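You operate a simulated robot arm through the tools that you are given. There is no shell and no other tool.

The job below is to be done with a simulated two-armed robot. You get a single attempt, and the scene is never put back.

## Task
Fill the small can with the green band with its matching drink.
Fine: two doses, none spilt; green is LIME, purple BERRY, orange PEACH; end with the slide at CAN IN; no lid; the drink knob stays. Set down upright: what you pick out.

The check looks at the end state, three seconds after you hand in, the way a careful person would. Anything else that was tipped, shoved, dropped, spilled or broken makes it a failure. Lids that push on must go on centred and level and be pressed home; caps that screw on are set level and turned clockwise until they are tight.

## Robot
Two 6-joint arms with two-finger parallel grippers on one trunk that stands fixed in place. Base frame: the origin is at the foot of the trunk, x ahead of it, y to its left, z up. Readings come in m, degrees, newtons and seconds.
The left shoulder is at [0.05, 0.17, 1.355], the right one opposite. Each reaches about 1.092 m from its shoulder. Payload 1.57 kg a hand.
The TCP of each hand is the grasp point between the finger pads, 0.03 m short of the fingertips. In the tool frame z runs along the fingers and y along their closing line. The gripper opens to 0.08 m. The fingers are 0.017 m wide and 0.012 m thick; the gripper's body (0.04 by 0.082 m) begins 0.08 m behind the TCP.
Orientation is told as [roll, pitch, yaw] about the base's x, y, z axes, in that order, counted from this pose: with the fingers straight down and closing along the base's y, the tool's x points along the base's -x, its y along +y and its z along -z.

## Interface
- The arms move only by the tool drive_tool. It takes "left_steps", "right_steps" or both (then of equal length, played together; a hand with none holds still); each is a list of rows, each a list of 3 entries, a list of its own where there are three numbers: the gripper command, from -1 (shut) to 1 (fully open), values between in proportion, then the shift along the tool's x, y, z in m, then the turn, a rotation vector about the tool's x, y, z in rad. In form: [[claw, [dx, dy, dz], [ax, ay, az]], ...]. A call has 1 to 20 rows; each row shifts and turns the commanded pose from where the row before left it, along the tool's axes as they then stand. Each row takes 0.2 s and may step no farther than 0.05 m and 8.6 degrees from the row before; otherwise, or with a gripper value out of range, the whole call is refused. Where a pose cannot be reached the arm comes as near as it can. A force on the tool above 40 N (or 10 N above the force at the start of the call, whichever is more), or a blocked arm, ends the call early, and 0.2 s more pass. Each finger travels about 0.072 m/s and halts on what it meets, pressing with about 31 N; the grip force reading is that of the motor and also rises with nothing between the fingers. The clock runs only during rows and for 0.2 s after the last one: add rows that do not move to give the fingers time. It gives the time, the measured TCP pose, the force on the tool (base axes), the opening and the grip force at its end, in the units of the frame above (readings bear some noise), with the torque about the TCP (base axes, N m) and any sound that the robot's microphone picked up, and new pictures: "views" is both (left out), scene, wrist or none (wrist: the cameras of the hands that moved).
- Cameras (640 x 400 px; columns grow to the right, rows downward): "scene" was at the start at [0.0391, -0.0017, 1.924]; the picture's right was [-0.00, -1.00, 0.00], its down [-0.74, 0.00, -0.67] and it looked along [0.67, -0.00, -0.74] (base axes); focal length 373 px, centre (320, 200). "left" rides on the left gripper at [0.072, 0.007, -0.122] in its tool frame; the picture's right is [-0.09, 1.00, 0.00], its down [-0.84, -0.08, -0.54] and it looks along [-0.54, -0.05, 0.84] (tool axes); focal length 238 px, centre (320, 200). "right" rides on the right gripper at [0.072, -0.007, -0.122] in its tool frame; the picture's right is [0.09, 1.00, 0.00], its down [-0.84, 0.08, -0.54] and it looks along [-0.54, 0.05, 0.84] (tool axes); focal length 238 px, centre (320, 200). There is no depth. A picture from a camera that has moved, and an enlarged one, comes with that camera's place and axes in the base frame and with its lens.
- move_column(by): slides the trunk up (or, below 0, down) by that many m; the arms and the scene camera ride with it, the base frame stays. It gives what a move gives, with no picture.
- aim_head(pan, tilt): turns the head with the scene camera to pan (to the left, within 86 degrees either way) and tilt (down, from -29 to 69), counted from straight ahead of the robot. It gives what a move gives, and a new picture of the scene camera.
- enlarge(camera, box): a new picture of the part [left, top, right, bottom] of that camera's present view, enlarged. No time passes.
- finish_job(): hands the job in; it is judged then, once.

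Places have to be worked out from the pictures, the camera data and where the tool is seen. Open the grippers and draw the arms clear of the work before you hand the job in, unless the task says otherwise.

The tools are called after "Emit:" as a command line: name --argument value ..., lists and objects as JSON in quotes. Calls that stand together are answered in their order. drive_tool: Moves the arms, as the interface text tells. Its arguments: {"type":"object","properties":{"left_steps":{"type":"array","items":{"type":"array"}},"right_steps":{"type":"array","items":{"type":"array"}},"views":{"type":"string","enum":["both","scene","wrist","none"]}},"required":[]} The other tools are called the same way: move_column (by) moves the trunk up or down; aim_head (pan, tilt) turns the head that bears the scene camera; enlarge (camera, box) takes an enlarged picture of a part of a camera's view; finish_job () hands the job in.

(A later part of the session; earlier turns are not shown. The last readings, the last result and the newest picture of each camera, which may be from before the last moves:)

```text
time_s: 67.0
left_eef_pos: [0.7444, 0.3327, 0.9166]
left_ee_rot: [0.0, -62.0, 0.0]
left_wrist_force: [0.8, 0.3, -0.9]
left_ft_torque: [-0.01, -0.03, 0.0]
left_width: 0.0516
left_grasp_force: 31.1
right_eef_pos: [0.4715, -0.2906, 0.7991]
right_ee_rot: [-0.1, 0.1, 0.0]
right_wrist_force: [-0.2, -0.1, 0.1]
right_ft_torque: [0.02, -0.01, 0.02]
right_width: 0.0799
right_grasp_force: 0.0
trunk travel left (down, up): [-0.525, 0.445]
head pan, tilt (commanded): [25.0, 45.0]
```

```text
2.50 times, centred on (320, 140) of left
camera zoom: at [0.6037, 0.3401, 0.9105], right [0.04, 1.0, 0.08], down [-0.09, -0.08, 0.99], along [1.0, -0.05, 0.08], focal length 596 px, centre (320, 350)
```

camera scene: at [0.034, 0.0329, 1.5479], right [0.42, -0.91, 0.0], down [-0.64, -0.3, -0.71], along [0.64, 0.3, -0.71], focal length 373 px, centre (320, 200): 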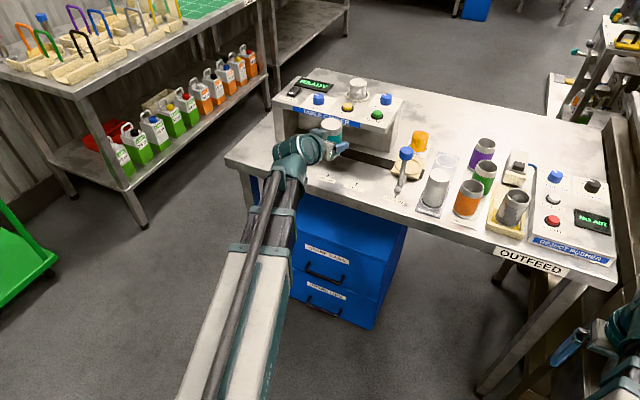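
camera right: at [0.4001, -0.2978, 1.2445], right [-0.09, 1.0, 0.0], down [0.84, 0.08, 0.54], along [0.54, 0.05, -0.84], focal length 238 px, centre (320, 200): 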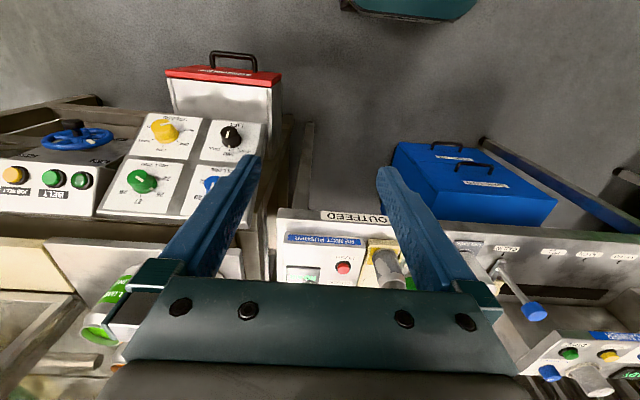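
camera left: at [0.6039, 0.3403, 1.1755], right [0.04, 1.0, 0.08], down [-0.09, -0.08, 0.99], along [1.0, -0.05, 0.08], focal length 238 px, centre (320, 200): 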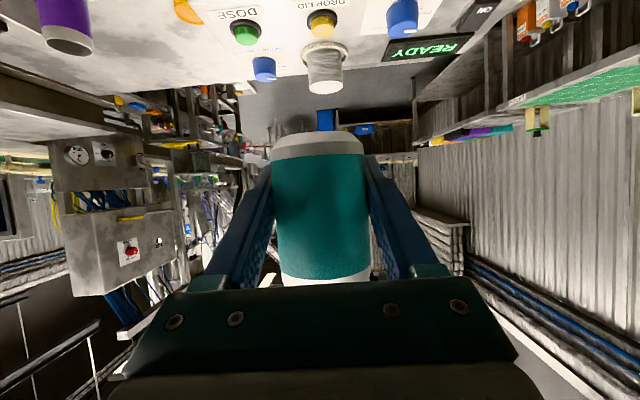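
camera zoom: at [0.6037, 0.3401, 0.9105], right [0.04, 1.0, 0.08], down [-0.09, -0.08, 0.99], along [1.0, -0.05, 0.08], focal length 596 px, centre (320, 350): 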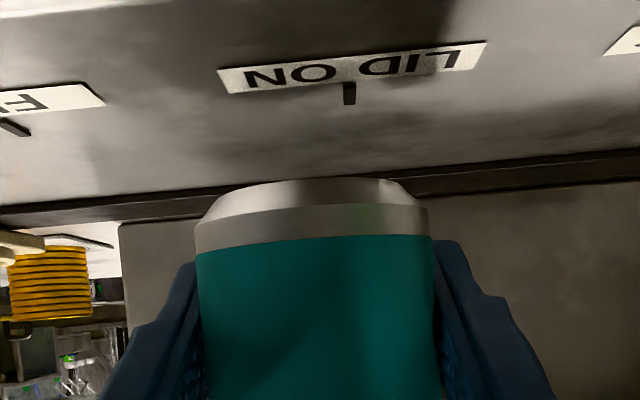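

The can is nearly upright but still seems to lean a few degrees forward, so I add 5° of pitch and check.

Emit:
drive_tool --left_steps '[[0.0, [-0.0153, 0, -0.0081], [0, -0.0873, 0]], [0.0, [0, 0, 0], [0, 0, 0]]]' --views "none"

Emit:
move_column --by -0.018

Emit:
enlarge --camera "left" --box '[220, 60, 420, 220]'

Emit:
enlarge --camera "scene" --box '[290, 80, 370, 160]'

```text
time_s: 67.6
left_eef_pos: [0.7457, 0.3335, 0.9336]
left_ee_rot: [0.0, -67.0, 0.0]
left_wrist_force: [0.3, 0.0, -2.1]
left_ft_torque: [0.02, -0.02, -0.01]
left_width: 0.0515
left_grasp_force: 30.5
right_eef_pos: [0.4719, -0.291, 0.8004]
right_ee_rot: [0.0, 0.0, 0.1]
right_wrist_force: [-0.3, -0.5, 0.2]
right_ft_torque: [0.0, -0.02, 0.01]
right_width: 0.0798
right_grasp_force: 0.0
trunk travel left (down, up): [-0.525, 0.445]
head pan, tilt (commanded): [25.0, 45.0]
```

```text
time_s: 68.2
left_eef_pos: [0.7455, 0.3335, 0.9164]
left_ee_rot: [0.1, -67.0, 0.1]
left_wrist_force: [0.7, -1.0, -1.7]
left_ft_torque: [0.04, 0.01, 0.0]
left_width: 0.0517
left_grasp_force: 30.9
right_eef_pos: [0.4726, -0.2904, 0.7812]
right_ee_rot: [-0.1, 0.0, -0.1]
right_wrist_force: [-0.1, 0.6, 0.6]
right_ft_torque: [0.01, -0.03, 0.01]
right_width: 0.0801
right_grasp_force: 0.0
trunk travel left (down, up): [-0.507, 0.463]
head pan, tilt (commanded): [25.0, 45.0]
```

```text
2.50 times, centred on (320, 140) of left
camera zoom: at [0.6054, 0.3399, 0.8975], right [0.04, 1.0, 0.09], down [-0.17, -0.08, 0.98], along [0.98, -0.05, 0.17], focal length 596 px, centre (320, 350)
```

zoom: 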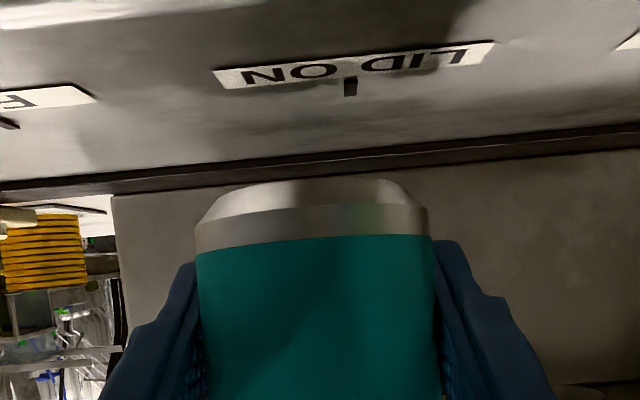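

```text
5.00 times, centred on (330, 120) of scene
camera zoom: at [0.0338, 0.0329, 1.4649], right [0.42, -0.91, 0.0], down [-0.64, -0.3, -0.71], along [0.64, 0.3, -0.71], focal length 1867 px, centre (270, 600)
```

zoom: 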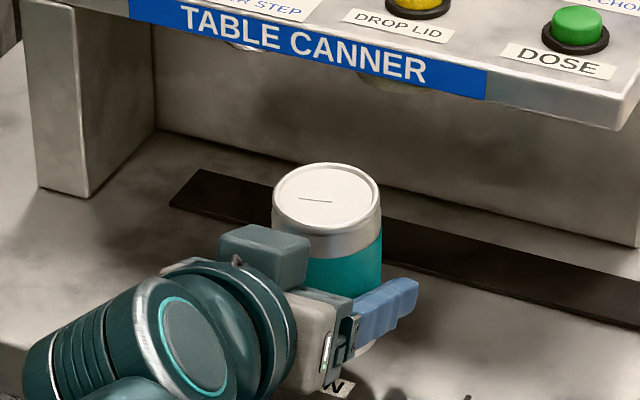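

The corrected can axis is within about 2° of vertical. I creep down to contact.

Emit:
move_column --by -0.01

Emit:
move_column --by -0.004

Emit:
move_column --by -0.003

```text
time_s: 68.8
left_eef_pos: [0.7458, 0.3332, 0.9068]
left_ee_rot: [0.0, -67.0, 0.0]
left_wrist_force: [-0.2, -0.4, -1.5]
left_ft_torque: [-0.05, -0.01, 0.0]
left_width: 0.0518
left_grasp_force: 31.4
right_eef_pos: [0.4715, -0.2907, 0.7719]
right_ee_rot: [0.1, 0.0, 0.0]
right_wrist_force: [0.0, -0.3, 0.1]
right_ft_torque: [-0.03, 0.01, -0.02]
right_width: 0.0799
right_grasp_force: 0.1
trunk travel left (down, up): [-0.497, 0.473]
head pan, tilt (commanded): [25.0, 45.0]
```

```text
time_s: 69.3
left_eef_pos: [0.7449, 0.3328, 0.9022]
left_ee_rot: [0.0, -67.0, 0.0]
left_wrist_force: [-0.3, 0.2, -1.2]
left_ft_torque: [0.0, -0.02, 0.02]
left_width: 0.0518
left_grasp_force: 31.3
right_eef_pos: [0.4723, -0.2913, 0.7675]
right_ee_rot: [0.0, -0.1, 0.1]
right_wrist_force: [-0.1, 0.2, -0.1]
right_ft_torque: [0.0, -0.05, 0.01]
right_width: 0.0801
right_grasp_force: 0.1
trunk travel left (down, up): [-0.493, 0.477]
head pan, tilt (commanded): [25.0, 45.0]
```

```text
time_s: 69.8
left_eef_pos: [0.7449, 0.3342, 0.8993]
left_ee_rot: [-0.1, -67.0, 0.0]
left_wrist_force: [0.4, 1.1, -1.0]
left_ft_torque: [0.01, -0.03, -0.01]
left_width: 0.0515
left_grasp_force: 31.4
right_eef_pos: [0.4718, -0.2911, 0.764]
right_ee_rot: [-0.1, 0.0, 0.1]
right_wrist_force: [0.1, 0.6, -0.6]
right_ft_torque: [0.0, -0.01, 0.0]
right_width: 0.08
right_grasp_force: 0.0
trunk travel left (down, up): [-0.49, 0.48]
head pan, tilt (commanded): [25.0, 45.0]
```

Emit:
enlarge --camera "left" --box '[220, 60, 420, 220]'

Emit:
enlarge --camera "scene" --box '[290, 70, 370, 150]'

```text
2.50 times, centred on (320, 140) of left
camera zoom: at [0.6055, 0.3399, 0.8805], right [0.04, 1.0, 0.09], down [-0.17, -0.08, 0.98], along [0.98, -0.05, 0.17], focal length 596 px, centre (320, 350)
```

zoom: 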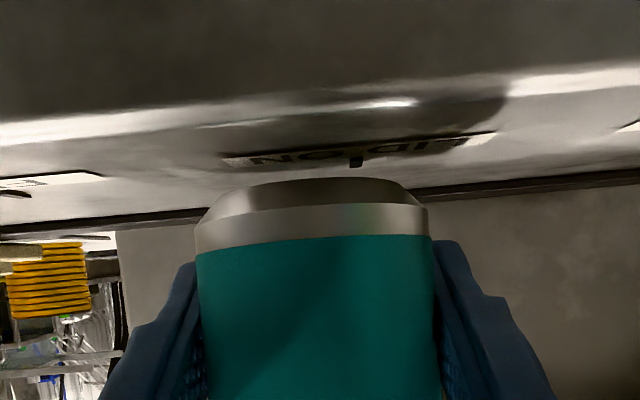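

```text
5.00 times, centred on (330, 110) of scene
camera zoom: at [0.0339, 0.0329, 1.4479], right [0.42, -0.91, 0.0], down [-0.64, -0.3, -0.71], along [0.64, 0.3, -0.71], focal length 1867 px, centre (270, 650)
```

zoom: 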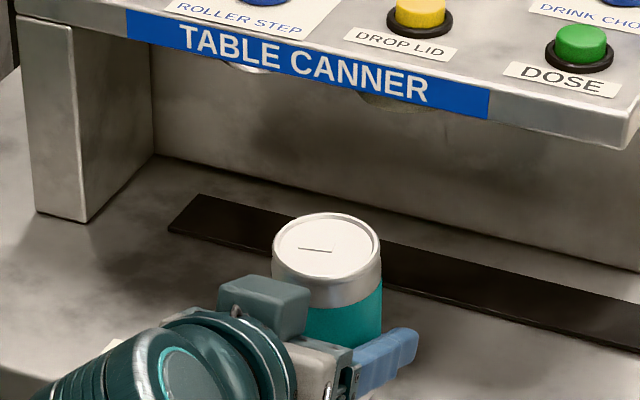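

Not touching yet; I continue in 3 mm steps.

Emit:
move_column --by -0.003

Emit:
move_column --by -0.003

```text
time_s: 70.4
left_eef_pos: [0.744, 0.3336, 0.8952]
left_ee_rot: [0.1, -67.0, 0.0]
left_wrist_force: [-0.1, 0.0, -0.6]
left_ft_torque: [-0.03, -0.02, -0.04]
left_width: 0.0515
left_grasp_force: 30.9
right_eef_pos: [0.4718, -0.2906, 0.7613]
right_ee_rot: [0.1, 0.0, -0.2]
right_wrist_force: [-0.7, 0.1, -0.7]
right_ft_torque: [0.02, 0.0, 0.01]
right_width: 0.0797
right_grasp_force: 0.1
trunk travel left (down, up): [-0.487, 0.483]
head pan, tilt (commanded): [25.0, 45.0]
```

```text
time_s: 70.9
left_eef_pos: [0.7451, 0.3343, 0.8928]
left_ee_rot: [0.1, -67.0, 0.0]
left_wrist_force: [0.5, 0.3, -1.7]
left_ft_torque: [0.03, 0.03, -0.03]
left_width: 0.0521
left_grasp_force: 30.5
right_eef_pos: [0.4726, -0.2906, 0.7578]
right_ee_rot: [0.0, 0.0, 0.0]
right_wrist_force: [0.0, -0.7, 0.2]
right_ft_torque: [-0.01, -0.03, -0.04]
right_width: 0.0801
right_grasp_force: 0.0
trunk travel left (down, up): [-0.484, 0.486]
head pan, tilt (commanded): [25.0, 45.0]
```

Emit:
move_column --by -0.003

Emit:
move_column --by -0.003

Emit:
enlarge --camera "left" --box '[220, 60, 420, 220]'

Emit:
enlarge --camera "scene" --box '[290, 70, 370, 150]'

```text
time_s: 71.4
left_eef_pos: [0.7449, 0.3326, 0.8917]
left_ee_rot: [0.2, -67.2, 0.1]
left_wrist_force: [5.0, 1.9, 22.2]
left_ft_torque: [0.05, 0.33, -0.05]
left_width: 0.0518
left_grasp_force: 31.0
right_eef_pos: [0.4709, -0.2915, 0.756]
right_ee_rot: [0.1, -0.2, 0.0]
right_wrist_force: [0.1, 0.7, -0.4]
right_ft_torque: [-0.01, 0.04, -0.02]
right_width: 0.08
right_grasp_force: 0.1
trunk travel left (down, up): [-0.481, 0.489]
head pan, tilt (commanded): [25.0, 45.0]
```

```text
time_s: 71.9
left_eef_pos: [0.7458, 0.3342, 0.887]
left_ee_rot: [0.2, -67.0, -0.1]
left_wrist_force: [4.7, 2.8, 20.5]
left_ft_torque: [0.05, 0.36, -0.06]
left_width: 0.0516
left_grasp_force: 30.7
right_eef_pos: [0.4711, -0.2917, 0.7534]
right_ee_rot: [0.1, -0.2, 0.0]
right_wrist_force: [-0.1, -0.4, -0.1]
right_ft_torque: [-0.01, 0.02, 0.03]
right_width: 0.0801
right_grasp_force: 0.0
trunk travel left (down, up): [-0.478, 0.492]
head pan, tilt (commanded): [25.0, 45.0]
```

```text
2.50 times, centred on (320, 140) of left
camera zoom: at [0.6048, 0.3398, 0.8694], right [0.03, 1.0, 0.09], down [-0.17, -0.08, 0.98], along [0.98, -0.05, 0.17], focal length 596 px, centre (320, 350)
```

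zoom: 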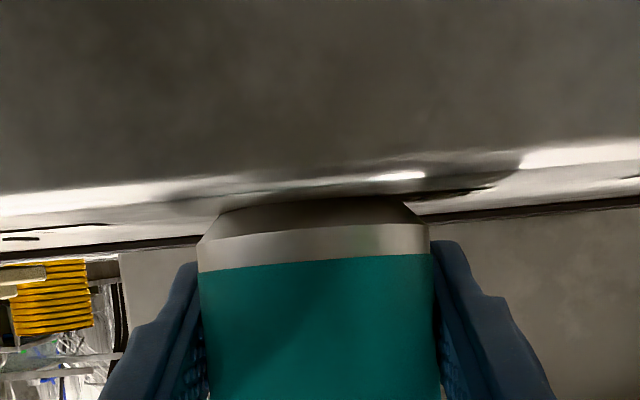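

```text
5.00 times, centred on (330, 110) of scene
camera zoom: at [0.0325, 0.0323, 1.436], right [0.42, -0.91, 0.0], down [-0.64, -0.3, -0.71], along [0.64, 0.3, -0.71], focal length 1867 px, centre (270, 650)
```

zoom: 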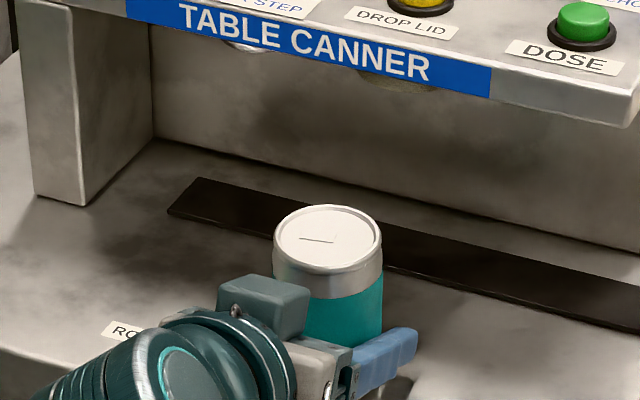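

The base touched at about 20 N and the can is standing on the bench. I open the fingers and look before withdrawing.

Emit:
drive_tool --left_steps '[[0.2, [0, 0, 0], [0, 0, 0]], [0.4, [0, 0, 0], [0, 0, 0]], [0.7, [0, 0, 0], [0, 0, 0]], [1.0, [0, 0, 0], [0, 0, 0]], [1.0, [0, 0, 0], [0, 0, 0]]]' --views "both"

Emit:
enlarge --camera "left" --box '[220, 60, 420, 220]'

Emit:
enlarge --camera "scene" --box '[290, 70, 370, 150]'

```text
time_s: 73.1
left_eef_pos: [0.7453, 0.3338, 0.8867]
left_ee_rot: [0.0, -67.0, -0.1]
left_wrist_force: [-0.5, 0.2, -0.9]
left_ft_torque: [0.01, 0.0, -0.02]
left_width: 0.08
left_grasp_force: 0.1
right_eef_pos: [0.4712, -0.29, 0.7525]
right_ee_rot: [0.0, 0.0, 0.0]
right_wrist_force: [0.6, 0.2, -0.2]
right_ft_torque: [0.0, 0.0, 0.0]
right_width: 0.0804
right_grasp_force: 0.1
trunk travel left (down, up): [-0.478, 0.492]
head pan, tilt (commanded): [25.0, 45.0]
camera scene: at [0.0338, 0.0329, 1.4359], right [0.42, -0.91, 0.0], down [-0.64, -0.3, -0.71], along [0.64, 0.3, -0.71], focal length 373 px, centre (320, 200)
camera left: at [0.6053, 0.3399, 0.8685], right [0.04, 1.0, 0.09], down [-0.17, -0.08, 0.98], along [0.98, -0.05, 0.17], focal length 238 px, centre (320, 200)
```

scene: 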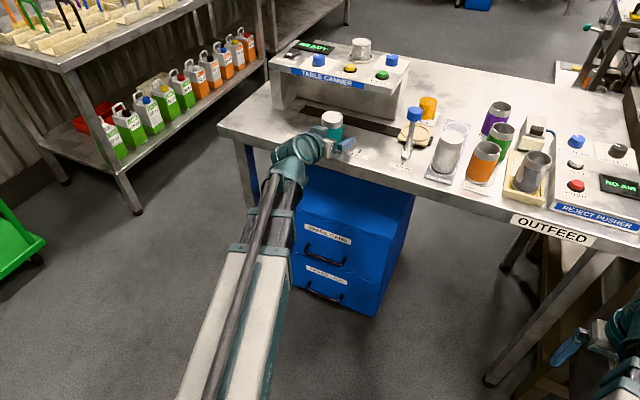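
left: 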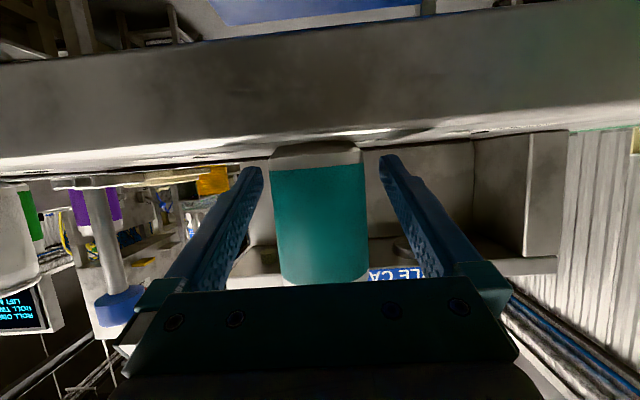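

```text
2.50 times, centred on (320, 140) of left
camera zoom: at [0.6053, 0.3399, 0.8685], right [0.04, 1.0, 0.09], down [-0.17, -0.08, 0.98], along [0.98, -0.05, 0.17], focal length 596 px, centre (320, 350)
```

zoom: 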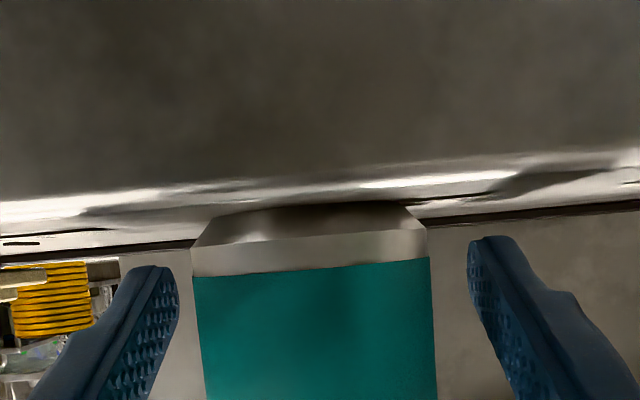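

```text
5.00 times, centred on (330, 110) of scene
camera zoom: at [0.0338, 0.0329, 1.4359], right [0.42, -0.91, 0.0], down [-0.64, -0.3, -0.71], along [0.64, 0.3, -0.71], focal length 1867 px, centre (270, 650)
```

zoom: 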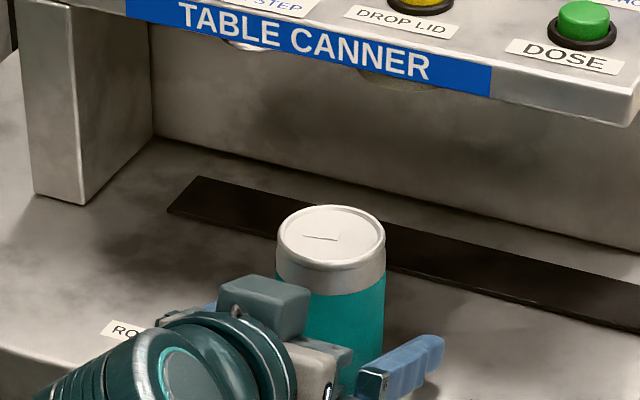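

The teal can stands upright at the front strip. I draw the open hand straight back away from it.

Emit:
drive_tool --left_steps '[[1, [0.0117, 0, -0.0276], [0, 0, 0]], [1, [0.0176, 0, -0.0414], [0, 0, 0]], [1, [0.0176, 0, -0.0414], [0, 0, 0]], [1, [0.0117, 0, -0.0276], [0, 0, 0]], [1, [0, 0, 0], [0, 0, 0]]]' --views "both"

Emit:
move_column --by 0.2

Emit:
enlarge --camera "scene" --box '[250, 80, 450, 200]'

```text
time_s: 74.3
left_eef_pos: [0.6221, 0.3405, 0.8867]
left_ee_rot: [0.0, -66.8, 0.0]
left_wrist_force: [-0.4, -0.6, -0.4]
left_ft_torque: [-0.02, 0.01, 0.0]
left_width: 0.0802
left_grasp_force: 0.1
left hand out of reach, approached as far as the arm can: row 4
right_eef_pos: [0.4727, -0.29, 0.7534]
right_ee_rot: [0.0, 0.0, 0.1]
right_wrist_force: [-0.2, -0.3, -0.1]
right_ft_torque: [0.02, 0.01, 0.0]
right_width: 0.0805
right_grasp_force: 0.1
trunk travel left (down, up): [-0.478, 0.492]
head pan, tilt (commanded): [25.0, 45.0]
camera scene: at [0.0338, 0.0329, 1.4359], right [0.42, -0.91, 0.0], down [-0.64, -0.3, -0.71], along [0.64, 0.3, -0.71], focal length 373 px, centre (320, 200)
camera left: at [0.4829, 0.348, 0.8685], right [0.04, 1.0, 0.08], down [-0.17, -0.08, 0.98], along [0.98, -0.05, 0.17], focal length 238 px, centre (320, 200)
```

scene: 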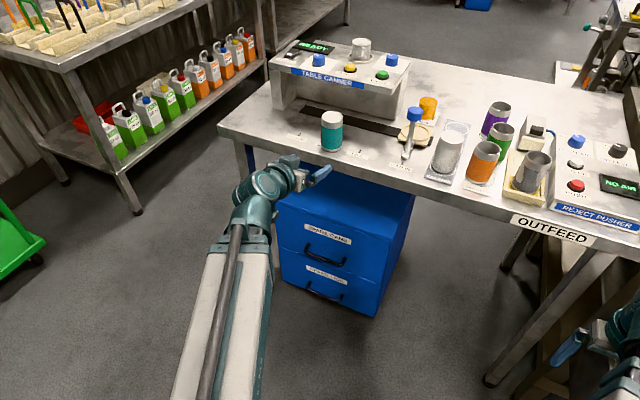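
left: 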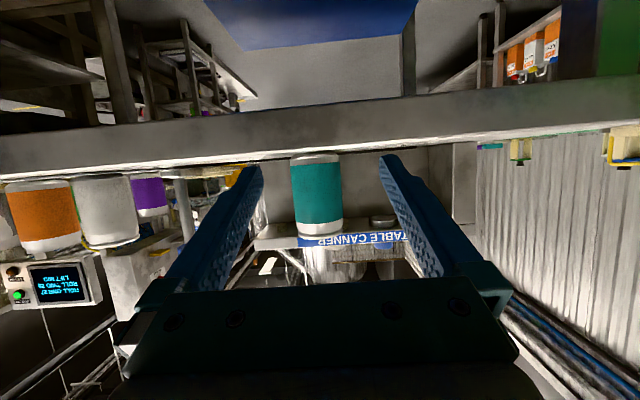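

```text
time_s: 76.5
left_eef_pos: [0.6231, 0.3418, 1.0861]
left_ee_rot: [-0.1, -66.8, 0.0]
left_wrist_force: [-0.2, 0.6, 0.2]
left_ft_torque: [0.0, 0.04, 0.0]
left_width: 0.0803
left_grasp_force: 0.1
right_eef_pos: [0.473, -0.2904, 0.9526]
right_ee_rot: [0.0, 0.1, 0.0]
right_wrist_force: [-0.2, 0.3, 0.2]
right_ft_torque: [0.01, -0.01, -0.04]
right_width: 0.08
right_grasp_force: 0.0
trunk travel left (down, up): [-0.678, 0.292]
head pan, tilt (commanded): [25.0, 45.0]
```

```text
3.20 times, centred on (350, 140) of scene
camera zoom: at [0.0339, 0.0329, 1.6359], right [0.42, -0.91, 0.0], down [-0.64, -0.3, -0.71], along [0.64, 0.3, -0.71], focal length 1195 px, centre (224, 392)
```

zoom: 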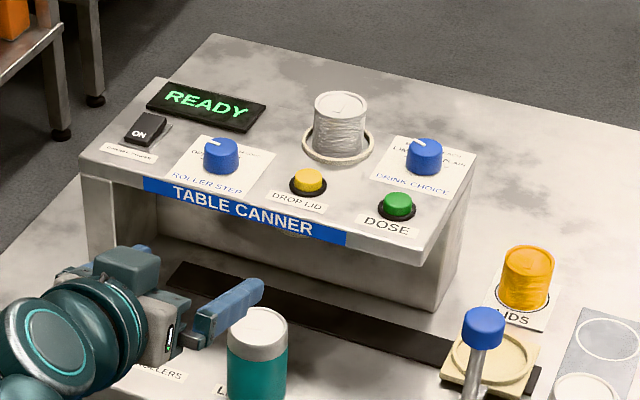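

The teal can stands upright. I raise the column a bit more and bring the hand back to fingers straight down, then go over the teal can to pick it from above.

Emit:
move_column --by 0.12

Emit:
drive_tool --left_steps '[[0.8, [0.0235, 0, 0.01], [0, 0.13, 0]], [0.8, [0.0204, 0, 0.012], [0, 0.13, 0]], [0.8, [0.0169, 0, 0.0131], [0, 0.13, 0]], [0.8, [0.0131, 0, 0.0133], [0, 0.13, 0]], [0.8, [0.0095, 0, 0.0125], [0, 0.13, 0]], [0.8, [0.0062, 0, 0.0109], [0, 0.13, 0]], [0.8, [0.0035, 0, 0.0084], [0, 0.13, 0]], [0.8, [0.0014, 0, 0.0053], [0, 0.13, 0]], [0.8, [0.0002, 0, 0.0018], [0, 0.1263, 0]], [0.8, [-0.04, 0, 0], [0, 0, 0]], [0.8, [-0.04, -0.007, 0], [0, 0, 0]], [0.8, [0, 0, 0], [0, 0, 0]]]' --views "both"

Emit:
enlarge --camera "left" --box '[220, 80, 420, 240]'

```text
time_s: 78.0
left_eef_pos: [0.6234, 0.3404, 1.2061]
left_ee_rot: [0.0, -66.8, 0.0]
left_wrist_force: [-1.2, -0.4, 0.4]
left_ft_torque: [-0.03, 0.03, 0.0]
left_width: 0.0801
left_grasp_force: 0.1
right_eef_pos: [0.4726, -0.2914, 1.072]
right_ee_rot: [0.0, 0.1, 0.0]
right_wrist_force: [-0.3, 0.0, 0.1]
right_ft_torque: [0.0, -0.01, 0.0]
right_width: 0.0799
right_grasp_force: 0.1
trunk travel left (down, up): [-0.798, 0.172]
head pan, tilt (commanded): [25.0, 45.0]
```

```text
time_s: 80.6
left_eef_pos: [0.7017, 0.3343, 1.0733]
left_ee_rot: [0.1, 0.0, 0.0]
left_wrist_force: [0.2, -0.2, -0.1]
left_ft_torque: [0.01, -0.03, -0.01]
left_width: 0.0719
left_grasp_force: 0.0
right_eef_pos: [0.4713, -0.2904, 1.0733]
right_ee_rot: [-0.1, 0.0, -0.1]
right_wrist_force: [-0.4, 0.4, 0.3]
right_ft_torque: [-0.03, 0.01, -0.01]
right_width: 0.0796
right_grasp_force: 0.1
trunk travel left (down, up): [-0.798, 0.172]
head pan, tilt (commanded): [25.0, 45.0]
camera scene: at [0.0334, 0.0329, 1.756], right [0.42, -0.91, 0.0], down [-0.64, -0.3, -0.71], along [0.64, 0.3, -0.71], focal length 373 px, centre (320, 200)
camera left: at [0.6306, 0.3405, 1.1951], right [0.09, 1.0, 0.0], down [0.84, -0.08, 0.54], along [0.54, -0.05, -0.84], focal length 238 px, centre (320, 200)
```

scene: 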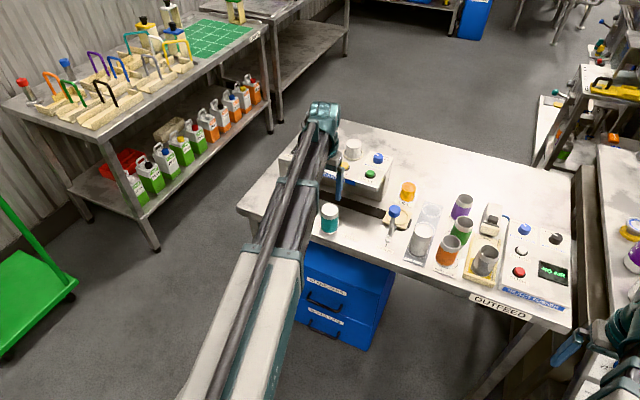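
left: 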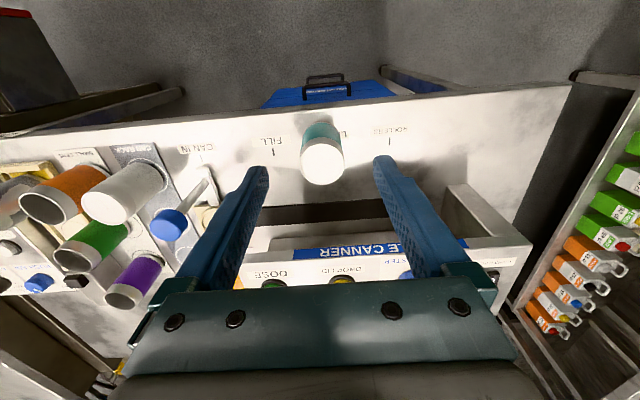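

```text
2.50 times, centred on (320, 160) of left
camera zoom: at [0.6306, 0.3405, 1.1951], right [0.09, 1.0, 0.0], down [0.84, -0.08, 0.54], along [0.54, -0.05, -0.84], focal length 596 px, centre (320, 300)
```

zoom: 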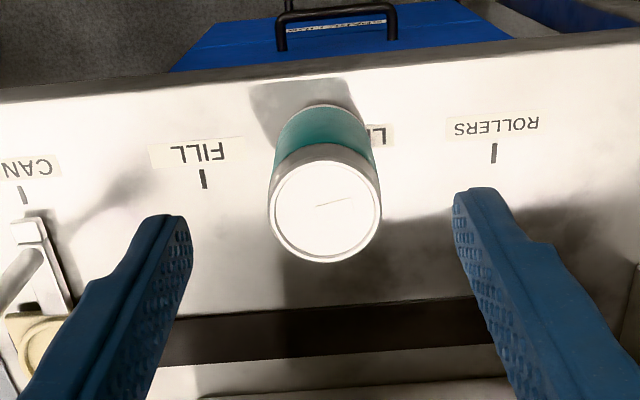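

The teal can's lid centre is at (0.742, 0.333). I centre over it, lower to mid-can height and grip.

Emit:
drive_tool --left_steps '[[0.8, [-0.0403, -0.0012, 0], [0, 0, 0]], [0.8, [0, 0, 0], [0, 0, 0]]]' --views "none"

Emit:
move_column --by -0.09

Emit:
enlarge --camera "left" --box '[200, 60, 440, 240]'

```text
time_s: 81.2
left_eef_pos: [0.7407, 0.3326, 1.0731]
left_ee_rot: [0.1, -0.1, 0.0]
left_wrist_force: [0.1, -0.5, 0.2]
left_ft_torque: [0.03, -0.01, 0.0]
left_width: 0.0721
left_grasp_force: 0.1
right_eef_pos: [0.4715, -0.2899, 1.0739]
right_ee_rot: [0.0, 0.0, -0.1]
right_wrist_force: [-0.3, -0.2, -0.2]
right_ft_torque: [0.0, -0.03, -0.02]
right_width: 0.08
right_grasp_force: 0.0
trunk travel left (down, up): [-0.798, 0.172]
head pan, tilt (commanded): [25.0, 45.0]
```

```text
time_s: 82.4
left_eef_pos: [0.741, 0.332, 0.9824]
left_ee_rot: [0.0, -0.1, 0.0]
left_wrist_force: [0.6, -0.1, -0.2]
left_ft_torque: [-0.01, -0.01, -0.01]
left_width: 0.0722
left_grasp_force: 0.0
right_eef_pos: [0.4727, -0.2898, 0.9829]
right_ee_rot: [0.1, 0.1, 0.1]
right_wrist_force: [-0.2, -0.7, -0.6]
right_ft_torque: [0.01, 0.01, -0.01]
right_width: 0.0798
right_grasp_force: 0.1
trunk travel left (down, up): [-0.708, 0.262]
head pan, tilt (commanded): [25.0, 45.0]
```

```text
2.22 times, centred on (320, 150) of left
camera zoom: at [0.6696, 0.3387, 1.105], right [0.09, 1.0, 0.0], down [0.84, -0.08, 0.54], along [0.54, -0.05, -0.84], focal length 530 px, centre (320, 311)
```

zoom: 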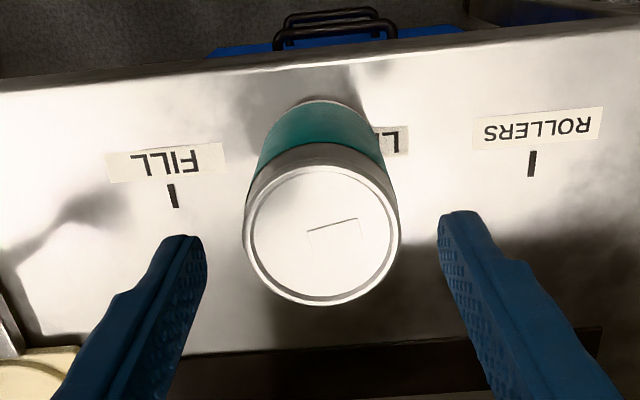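

Emit:
move_column --by -0.082

Emit:
drive_tool --left_steps '[[0.5, [0, 0, 0], [0, 0, 0]], [0.3, [0, 0, 0], [0, 0, 0]], [0.1, [0, 0, 0], [0, 0, 0]], [0.0, [0, 0, 0], [0, 0, 0]], [0.0, [0, 0, 0], [0, 0, 0]]]' --views "wrist"

Emit:
move_column --by 0.02

Emit:
enlarge --camera "left" --box '[200, 60, 440, 240]'

Emit:
enlarge --camera "scene" --box '[290, 120, 390, 220]'

```text
time_s: 83.6
left_eef_pos: [0.7403, 0.3332, 0.9011]
left_ee_rot: [-0.1, 0.0, 0.0]
left_wrist_force: [0.5, 0.0, 0.0]
left_ft_torque: [-0.02, 0.0, 0.01]
left_width: 0.0718
left_grasp_force: 0.1
right_eef_pos: [0.4715, -0.29, 0.8997]
right_ee_rot: [0.0, 0.0, 0.0]
right_wrist_force: [0.5, 0.1, -0.6]
right_ft_torque: [-0.02, -0.02, -0.03]
right_width: 0.0801
right_grasp_force: 0.0
trunk travel left (down, up): [-0.626, 0.344]
head pan, tilt (commanded): [25.0, 45.0]
```

```text
time_s: 84.8
left_eef_pos: [0.7403, 0.332, 0.9008]
left_ee_rot: [0.0, 0.0, 0.1]
left_wrist_force: [0.8, -0.1, 0.8]
left_ft_torque: [-0.03, 0.0, 0.0]
left_width: 0.052
left_grasp_force: 30.9
right_eef_pos: [0.4721, -0.2899, 0.9009]
right_ee_rot: [0.0, 0.0, 0.0]
right_wrist_force: [0.3, -0.3, -0.2]
right_ft_torque: [0.0, -0.01, -0.02]
right_width: 0.0802
right_grasp_force: 0.2
trunk travel left (down, up): [-0.626, 0.344]
head pan, tilt (commanded): [25.0, 45.0]
camera left: at [0.6697, 0.3387, 1.023], right [0.09, 1.0, 0.0], down [0.84, -0.08, 0.54], along [0.54, -0.05, -0.84], focal length 238 px, centre (320, 200)
```

left: 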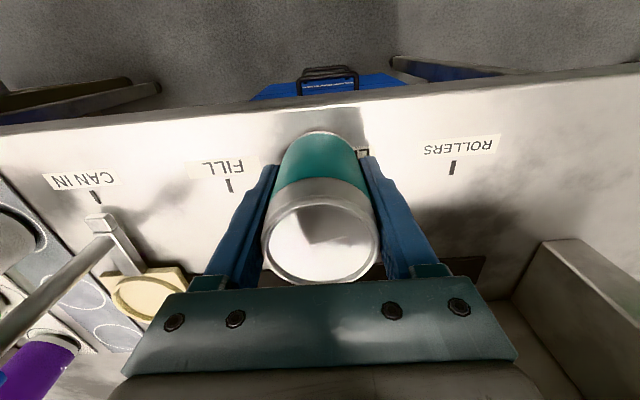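

```text
time_s: 85.5
left_eef_pos: [0.7417, 0.3327, 0.9205]
left_ee_rot: [0.0, 0.0, 0.0]
left_wrist_force: [0.0, -0.3, -2.2]
left_ft_torque: [-0.02, 0.01, -0.03]
left_width: 0.0517
left_grasp_force: 31.2
right_eef_pos: [0.4715, -0.291, 0.9205]
right_ee_rot: [0.0, 0.0, 0.1]
right_wrist_force: [-0.5, 0.2, -0.1]
right_ft_torque: [0.0, 0.01, 0.04]
right_width: 0.0799
right_grasp_force: 0.0
trunk travel left (down, up): [-0.646, 0.324]
head pan, tilt (commanded): [25.0, 45.0]
```

```text
2.22 times, centred on (320, 150) of left
camera zoom: at [0.6699, 0.3387, 1.0428], right [0.09, 1.0, 0.0], down [0.84, -0.08, 0.54], along [0.54, -0.05, -0.84], focal length 530 px, centre (320, 311)
```

zoom: 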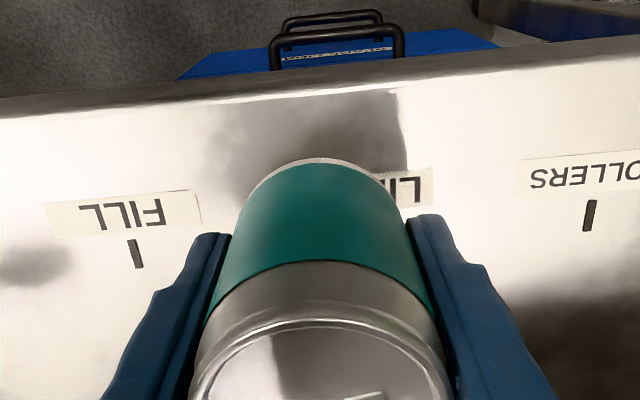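

```text
4.00 times, centred on (340, 170) of scene
camera zoom: at [0.0342, 0.0329, 1.604], right [0.42, -0.91, 0.0], down [-0.64, -0.3, -0.71], along [0.64, 0.3, -0.71], focal length 1494 px, centre (240, 320)
```

zoom: 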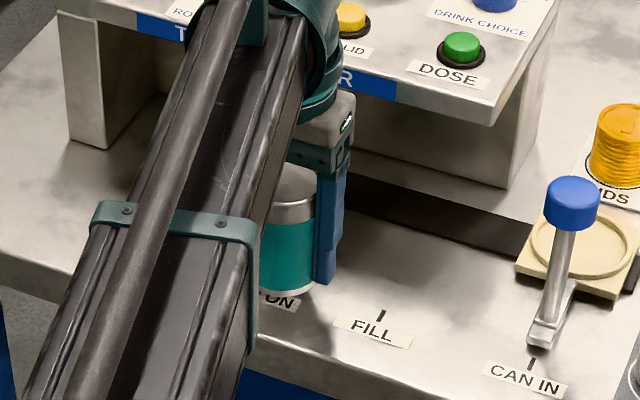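

The teal can is held firmly and lifts with no slip. I raise it high and carry it back over its slot in the can rack at about (0.865, 0.058).

Emit:
move_column --by 0.16

Emit:
drive_tool --left_steps '[[0.0, [-0.006, -0.015, 0], [0, 0, 0]], [0.0, [-0.0123, -0.0275, 0], [0, 0, 0]], [0.0, [-0.0123, -0.0275, 0], [0, 0, 0]], [0.0, [-0.0123, -0.0275, 0], [0, 0, 0]], [0.0, [-0.0123, -0.0275, 0], [0, 0, 0]], [0.0, [-0.0123, -0.0275, 0], [0, 0, 0]], [0.0, [-0.0123, -0.0275, 0], [0, 0, 0]], [0.0, [-0.0123, -0.0275, 0], [0, 0, 0]], [0.0, [-0.0123, -0.0275, 0], [0, 0, 0]], [0.0, [-0.0123, -0.0275, 0], [0, 0, 0]], [0.0, [-0.0066, -0.012, 0], [0, 0, 0]], [0.0, [0, 0, 0], [0, 0, 0]]]' --views "both"

Emit:
aim_head --pan -5 --tilt 48

Emit:
enlarge --camera "left" --box '[200, 60, 440, 240]'

```text
time_s: 87.3
left_eef_pos: [0.7409, 0.3314, 1.0811]
left_ee_rot: [0.0, 0.0, -0.1]
left_wrist_force: [-0.5, -0.4, -1.3]
left_ft_torque: [0.02, 0.01, 0.01]
left_width: 0.052
left_grasp_force: 31.0
right_eef_pos: [0.4715, -0.2915, 1.0803]
right_ee_rot: [0.0, -0.1, 0.0]
right_wrist_force: [-0.4, 0.9, 0.2]
right_ft_torque: [0.03, -0.01, 0.01]
right_width: 0.0799
right_grasp_force: 0.1
trunk travel left (down, up): [-0.806, 0.164]
head pan, tilt (commanded): [25.0, 45.0]
```

```text
time_s: 89.9
left_eef_pos: [0.8638, 0.0583, 1.0805]
left_ee_rot: [0.0, 0.0, 0.0]
left_wrist_force: [-0.9, -0.4, -0.9]
left_ft_torque: [-0.05, 0.01, -0.01]
left_width: 0.0519
left_grasp_force: 31.2
right_eef_pos: [0.4724, -0.2909, 1.0802]
right_ee_rot: [0.0, 0.0, 0.0]
right_wrist_force: [-0.3, 0.1, 0.2]
right_ft_torque: [-0.03, -0.02, 0.02]
right_width: 0.0801
right_grasp_force: 0.0
trunk travel left (down, up): [-0.806, 0.164]
head pan, tilt (commanded): [25.0, 45.0]
camera scene: at [0.034, 0.0329, 1.7639], right [0.42, -0.91, 0.0], down [-0.64, -0.3, -0.71], along [0.64, 0.3, -0.71], focal length 373 px, centre (320, 200)
camera left: at [0.7928, 0.064, 1.2028], right [0.09, 1.0, 0.0], down [0.84, -0.08, 0.54], along [0.54, -0.05, -0.84], focal length 238 px, centre (320, 200)
```

scene: 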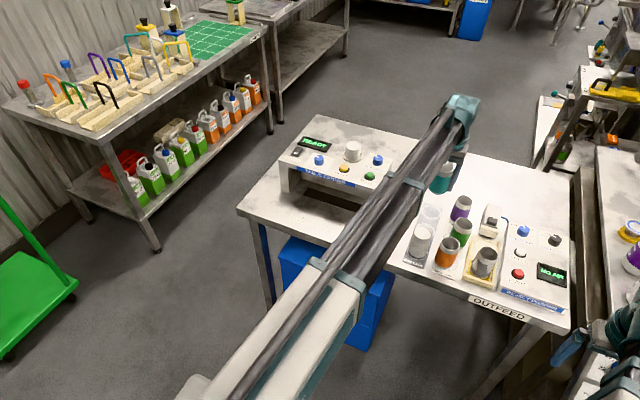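
left: 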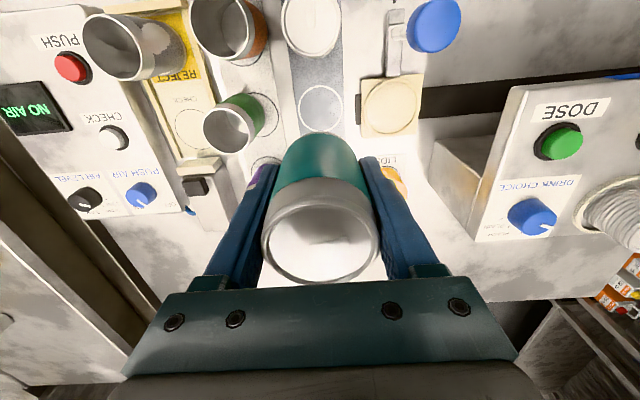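

```text
time_s: 90.9
left_eef_pos: [0.8631, 0.0585, 1.0812]
left_ee_rot: [0.0, 0.0, 0.0]
left_wrist_force: [-0.2, -1.0, -2.1]
left_ft_torque: [-0.02, 0.01, 0.02]
left_width: 0.0517
left_grasp_force: 31.2
right_eef_pos: [0.471, -0.2906, 1.08]
right_ee_rot: [0.0, -0.1, 0.0]
right_wrist_force: [0.3, -0.2, 0.2]
right_ft_torque: [0.01, -0.02, -0.02]
right_width: 0.0802
right_grasp_force: 0.0
trunk travel left (down, up): [-0.806, 0.164]
head pan, tilt (commanded): [-5.0, 48.0]
camera scene: at [0.0389, -0.0083, 1.7597], right [-0.09, -1.0, 0.0], down [-0.74, 0.06, -0.67], along [0.67, -0.06, -0.74], focal length 373 px, centre (320, 200)
```

scene: 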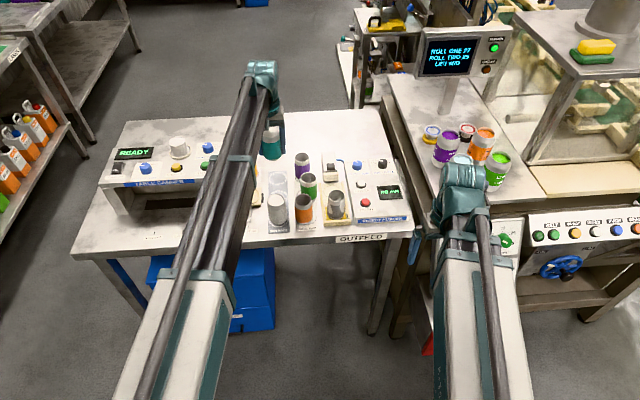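

```text
2.22 times, centred on (320, 150) of left
camera zoom: at [0.7928, 0.0643, 1.2028], right [0.09, 1.0, 0.0], down [0.84, -0.08, 0.54], along [0.54, -0.05, -0.84], focal length 530 px, centre (320, 311)
```

zoom: 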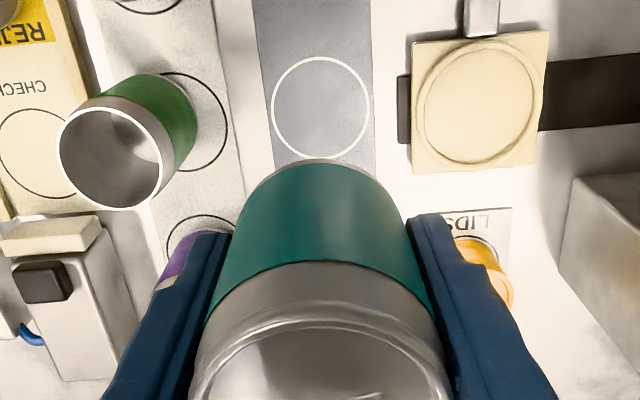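

The rack slot's circle is centred at (0.866, 0.058), right under the can. I lower it, then creep to contact.

Emit:
move_column --by -0.16

Emit:
enlarge --camera "scene" --box '[220, 80, 360, 200]'

Emit:
move_column --by -0.012

Emit:
move_column --by -0.004

```text
time_s: 92.7
left_eef_pos: [0.8644, 0.0572, 0.9202]
left_ee_rot: [0.0, -0.1, 0.0]
left_wrist_force: [0.4, 0.3, -0.8]
left_ft_torque: [0.03, -0.02, 0.02]
left_width: 0.0518
left_grasp_force: 31.3
right_eef_pos: [0.4712, -0.2902, 0.9212]
right_ee_rot: [0.0, 0.0, 0.0]
right_wrist_force: [-0.6, 1.0, -0.3]
right_ft_torque: [0.02, 0.01, 0.01]
right_width: 0.0799
right_grasp_force: 0.1
trunk travel left (down, up): [-0.646, 0.324]
head pan, tilt (commanded): [-5.0, 48.0]
```

```text
3.33 times, centred on (290, 140) of scene
camera zoom: at [0.0387, -0.0084, 1.5998], right [-0.09, -1.0, 0.0], down [-0.74, 0.06, -0.67], along [0.67, -0.06, -0.74], focal length 1245 px, centre (420, 400)
```

zoom: 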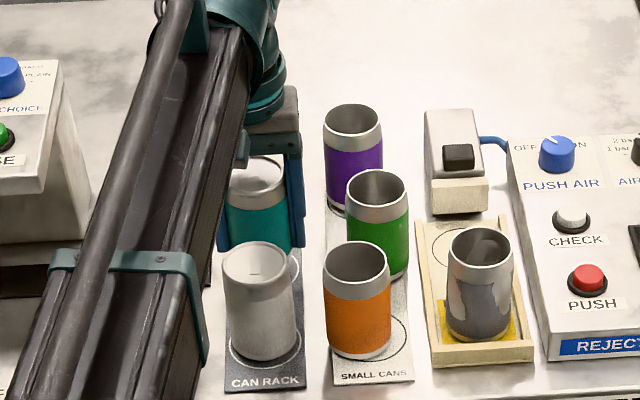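

```text
time_s: 93.3
left_eef_pos: [0.8652, 0.0579, 0.9088]
left_ee_rot: [0.0, 0.0, 0.0]
left_wrist_force: [-1.0, -0.3, -1.6]
left_ft_torque: [-0.01, 0.0, 0.01]
left_width: 0.0517
left_grasp_force: 31.0
right_eef_pos: [0.4719, -0.2903, 0.9087]
right_ee_rot: [0.0, 0.0, 0.0]
right_wrist_force: [0.2, -0.5, 1.0]
right_ft_torque: [-0.02, 0.01, 0.01]
right_width: 0.0796
right_grasp_force: 0.0
trunk travel left (down, up): [-0.634, 0.336]
head pan, tilt (commanded): [-5.0, 48.0]
```

```text
time_s: 93.8
left_eef_pos: [0.8634, 0.0568, 0.9043]
left_ee_rot: [-0.1, 0.0, 0.0]
left_wrist_force: [-0.3, -0.7, -1.7]
left_ft_torque: [0.01, 0.0, 0.02]
left_width: 0.0518
left_grasp_force: 30.6
right_eef_pos: [0.4712, -0.2898, 0.9049]
right_ee_rot: [0.0, 0.0, 0.0]
right_wrist_force: [-0.4, -0.2, -0.1]
right_ft_torque: [-0.02, 0.01, 0.01]
right_width: 0.0801
right_grasp_force: 0.1
trunk travel left (down, up): [-0.63, 0.34]
head pan, tilt (commanded): [-5.0, 48.0]
```

Emit:
move_column --by -0.003

Emit:
move_column --by -0.002

```text
time_s: 94.3
left_eef_pos: [0.864, 0.0581, 0.9032]
left_ee_rot: [0.0, -0.2, 0.0]
left_wrist_force: [5.8, -0.2, 21.6]
left_ft_torque: [-0.16, -0.04, 0.02]
left_width: 0.0518
left_grasp_force: 31.1
right_eef_pos: [0.4705, -0.2896, 0.9024]
right_ee_rot: [0.1, -0.2, 0.0]
right_wrist_force: [-0.8, -0.5, -0.1]
right_ft_torque: [0.0, -0.01, 0.01]
right_width: 0.0798
right_grasp_force: 0.1
trunk travel left (down, up): [-0.627, 0.343]
head pan, tilt (commanded): [-5.0, 48.0]
```

```text
time_s: 94.9
left_eef_pos: [0.8626, 0.0581, 0.9009]
left_ee_rot: [-0.1, -0.1, 0.0]
left_wrist_force: [1.7, -0.2, 19.0]
left_ft_torque: [-0.09, 0.01, 0.0]
left_width: 0.052
left_grasp_force: 31.1
right_eef_pos: [0.4713, -0.291, 0.8998]
right_ee_rot: [0.1, -0.1, 0.0]
right_wrist_force: [0.1, -1.0, 0.4]
right_ft_torque: [-0.01, 0.01, 0.01]
right_width: 0.0799
right_grasp_force: 0.0
trunk travel left (down, up): [-0.625, 0.345]
head pan, tilt (commanded): [-5.0, 48.0]
```

The can stands in its slot. I open gently and rise straight up.

Emit:
drive_tool --left_steps '[[0.2, [0, 0, 0], [0, 0, 0]], [0.4, [0, 0, 0], [0, 0, 0]], [0.6, [0, 0, 0], [0, 0, 0]], [0.6, [0, 0, 0], [0, 0, 0]]]' --views "wrist"

Emit:
move_column --by 0.16

Emit:
enlarge --camera "left" --box '[160, 40, 480, 240]'

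Emit:
enlarge --camera "scene" --box '[220, 110, 400, 250]'

```text
time_s: 95.9
left_eef_pos: [0.8647, 0.0581, 0.8995]
left_ee_rot: [0.0, 0.0, 0.0]
left_wrist_force: [-0.3, -0.7, -0.1]
left_ft_torque: [-0.01, 0.02, 0.0]
left_width: 0.0639
left_grasp_force: 0.1
right_eef_pos: [0.4724, -0.2906, 0.8998]
right_ee_rot: [0.0, -0.1, 0.0]
right_wrist_force: [-0.2, 0.0, 1.3]
right_ft_torque: [-0.01, -0.02, 0.02]
right_width: 0.0799
right_grasp_force: 0.0
trunk travel left (down, up): [-0.625, 0.345]
head pan, tilt (commanded): [-5.0, 48.0]
camera left: at [0.7927, 0.0643, 1.0219], right [0.09, 1.0, 0.0], down [0.84, -0.08, 0.54], along [0.54, -0.05, -0.84], focal length 238 px, centre (320, 200)
```

left: 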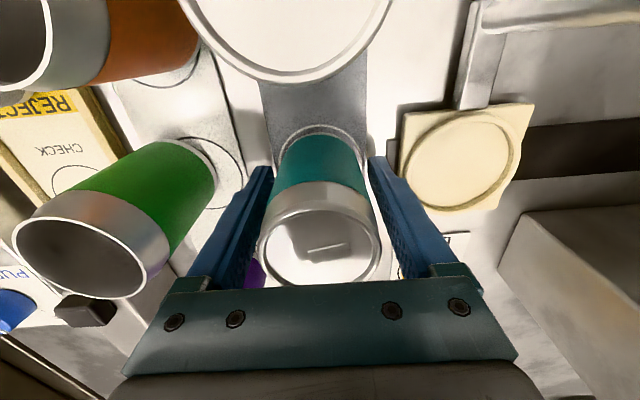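

```text
time_s: 97.7
left_eef_pos: [0.864, 0.0583, 1.0594]
left_ee_rot: [0.0, 0.0, 0.0]
left_wrist_force: [0.7, -0.4, -0.1]
left_ft_torque: [-0.02, 0.01, 0.02]
left_width: 0.0641
left_grasp_force: 0.1
right_eef_pos: [0.4727, -0.2909, 1.059]
right_ee_rot: [-0.1, 0.0, 0.0]
right_wrist_force: [-0.6, -0.4, 1.2]
right_ft_torque: [-0.06, -0.02, 0.02]
right_width: 0.0802
right_grasp_force: 0.0
trunk travel left (down, up): [-0.785, 0.185]
head pan, tilt (commanded): [-5.0, 48.0]
```

```text
2.00 times, centred on (320, 140) of left
camera zoom: at [0.7928, 0.0642, 1.1818], right [0.09, 1.0, 0.0], down [0.84, -0.08, 0.54], along [0.54, -0.05, -0.84], focal length 477 px, centre (320, 320)
```

zoom: 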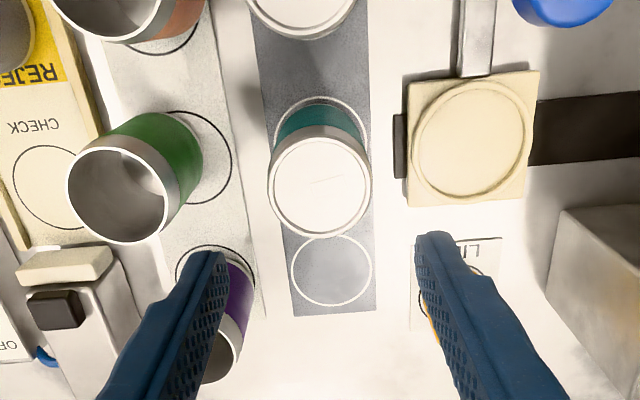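

```text
2.86 times, centred on (310, 180) of scene
camera zoom: at [0.0388, -0.0084, 1.7387], right [-0.09, -1.0, 0.0], down [-0.74, 0.06, -0.67], along [0.67, -0.06, -0.74], focal length 1067 px, centre (349, 257)
```

zoom: 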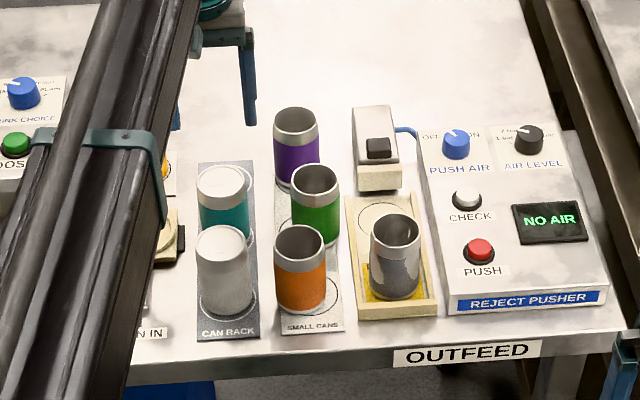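

The teal can is back upright in its slot and the holder has not moved (ring still at (0.867, 0.151)). Now I go back to the green can, turned 90°, to take a lower grip this time.

Emit:
drive_tool --left_steps '[[0.7, [0.0017, -0.0334, 0], [0, 0, 0]], [0.7, [0.0017, -0.0334, 0], [0, 0, 0]], [0.7, [0.0017, -0.0334, 0], [0, 0, 0]], [0.7, [0, 0, 0], [0, 0, -0.1428]], [0.7, [0, 0, 0], [0, 0, -0.1428]], [0.7, [0, 0, 0], [0, 0, -0.1428]], [0.7, [0, 0, 0], [0, 0, -0.1428]], [0.7, [0, 0, 0], [0, 0, -0.1428]], [0.7, [0, 0, 0], [0, 0, -0.1428]], [0.7, [0, 0, 0], [0, 0, -0.1428]], [0.7, [0, 0, 0], [0, 0, -0.1428]], [0.7, [0, 0, 0], [0, 0, -0.1428]], [0.7, [0, 0, 0], [0, 0, -0.1428]], [0.7, [0, 0, 0], [0, 0, -0.1428]], [0.7, [0, 0, 0], [0, 0, 0]]]' --views "wrist"

Emit:
enlarge --camera "left" --box '[220, 60, 420, 220]'

```text
time_s: 100.9
left_eef_pos: [0.8601, -0.0424, 1.0591]
left_ee_rot: [0.0, 0.0, 90.1]
left_wrist_force: [-0.2, 0.1, -0.1]
left_ft_torque: [-0.01, 0.0, -0.02]
left_width: 0.068
left_grasp_force: 0.0
right_eef_pos: [0.4725, -0.2899, 1.0592]
right_ee_rot: [0.0, 0.0, 0.0]
right_wrist_force: [1.3, -0.3, 0.2]
right_ft_torque: [0.01, 0.0, 0.0]
right_width: 0.0799
right_grasp_force: 0.1
trunk travel left (down, up): [-0.785, 0.185]
head pan, tilt (commanded): [-5.0, 48.0]
camera left: at [0.8535, -0.1147, 1.182], right [-1.0, 0.09, 0.0], down [0.08, 0.84, 0.54], along [0.05, 0.54, -0.84], focal length 238 px, centre (320, 200)
```

left: 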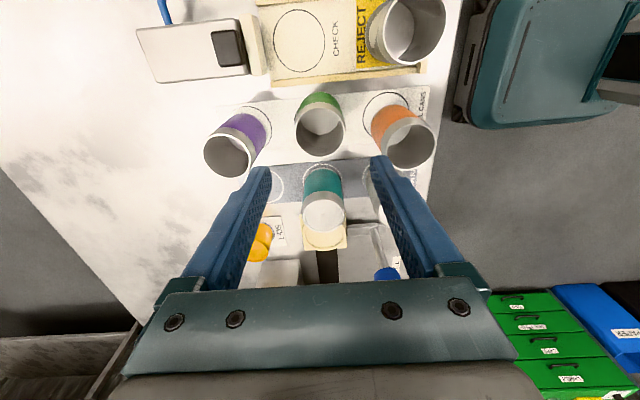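

```text
2.50 times, centred on (320, 140) of left
camera zoom: at [0.8535, -0.1147, 1.182], right [-1.0, 0.09, 0.0], down [0.08, 0.84, 0.54], along [0.05, 0.54, -0.84], focal length 596 px, centre (320, 350)
```

zoom: 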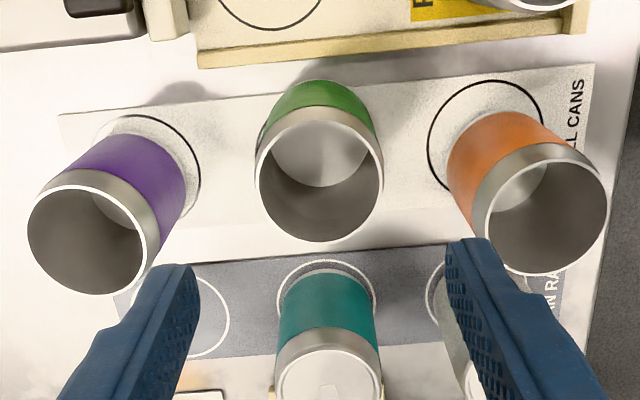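

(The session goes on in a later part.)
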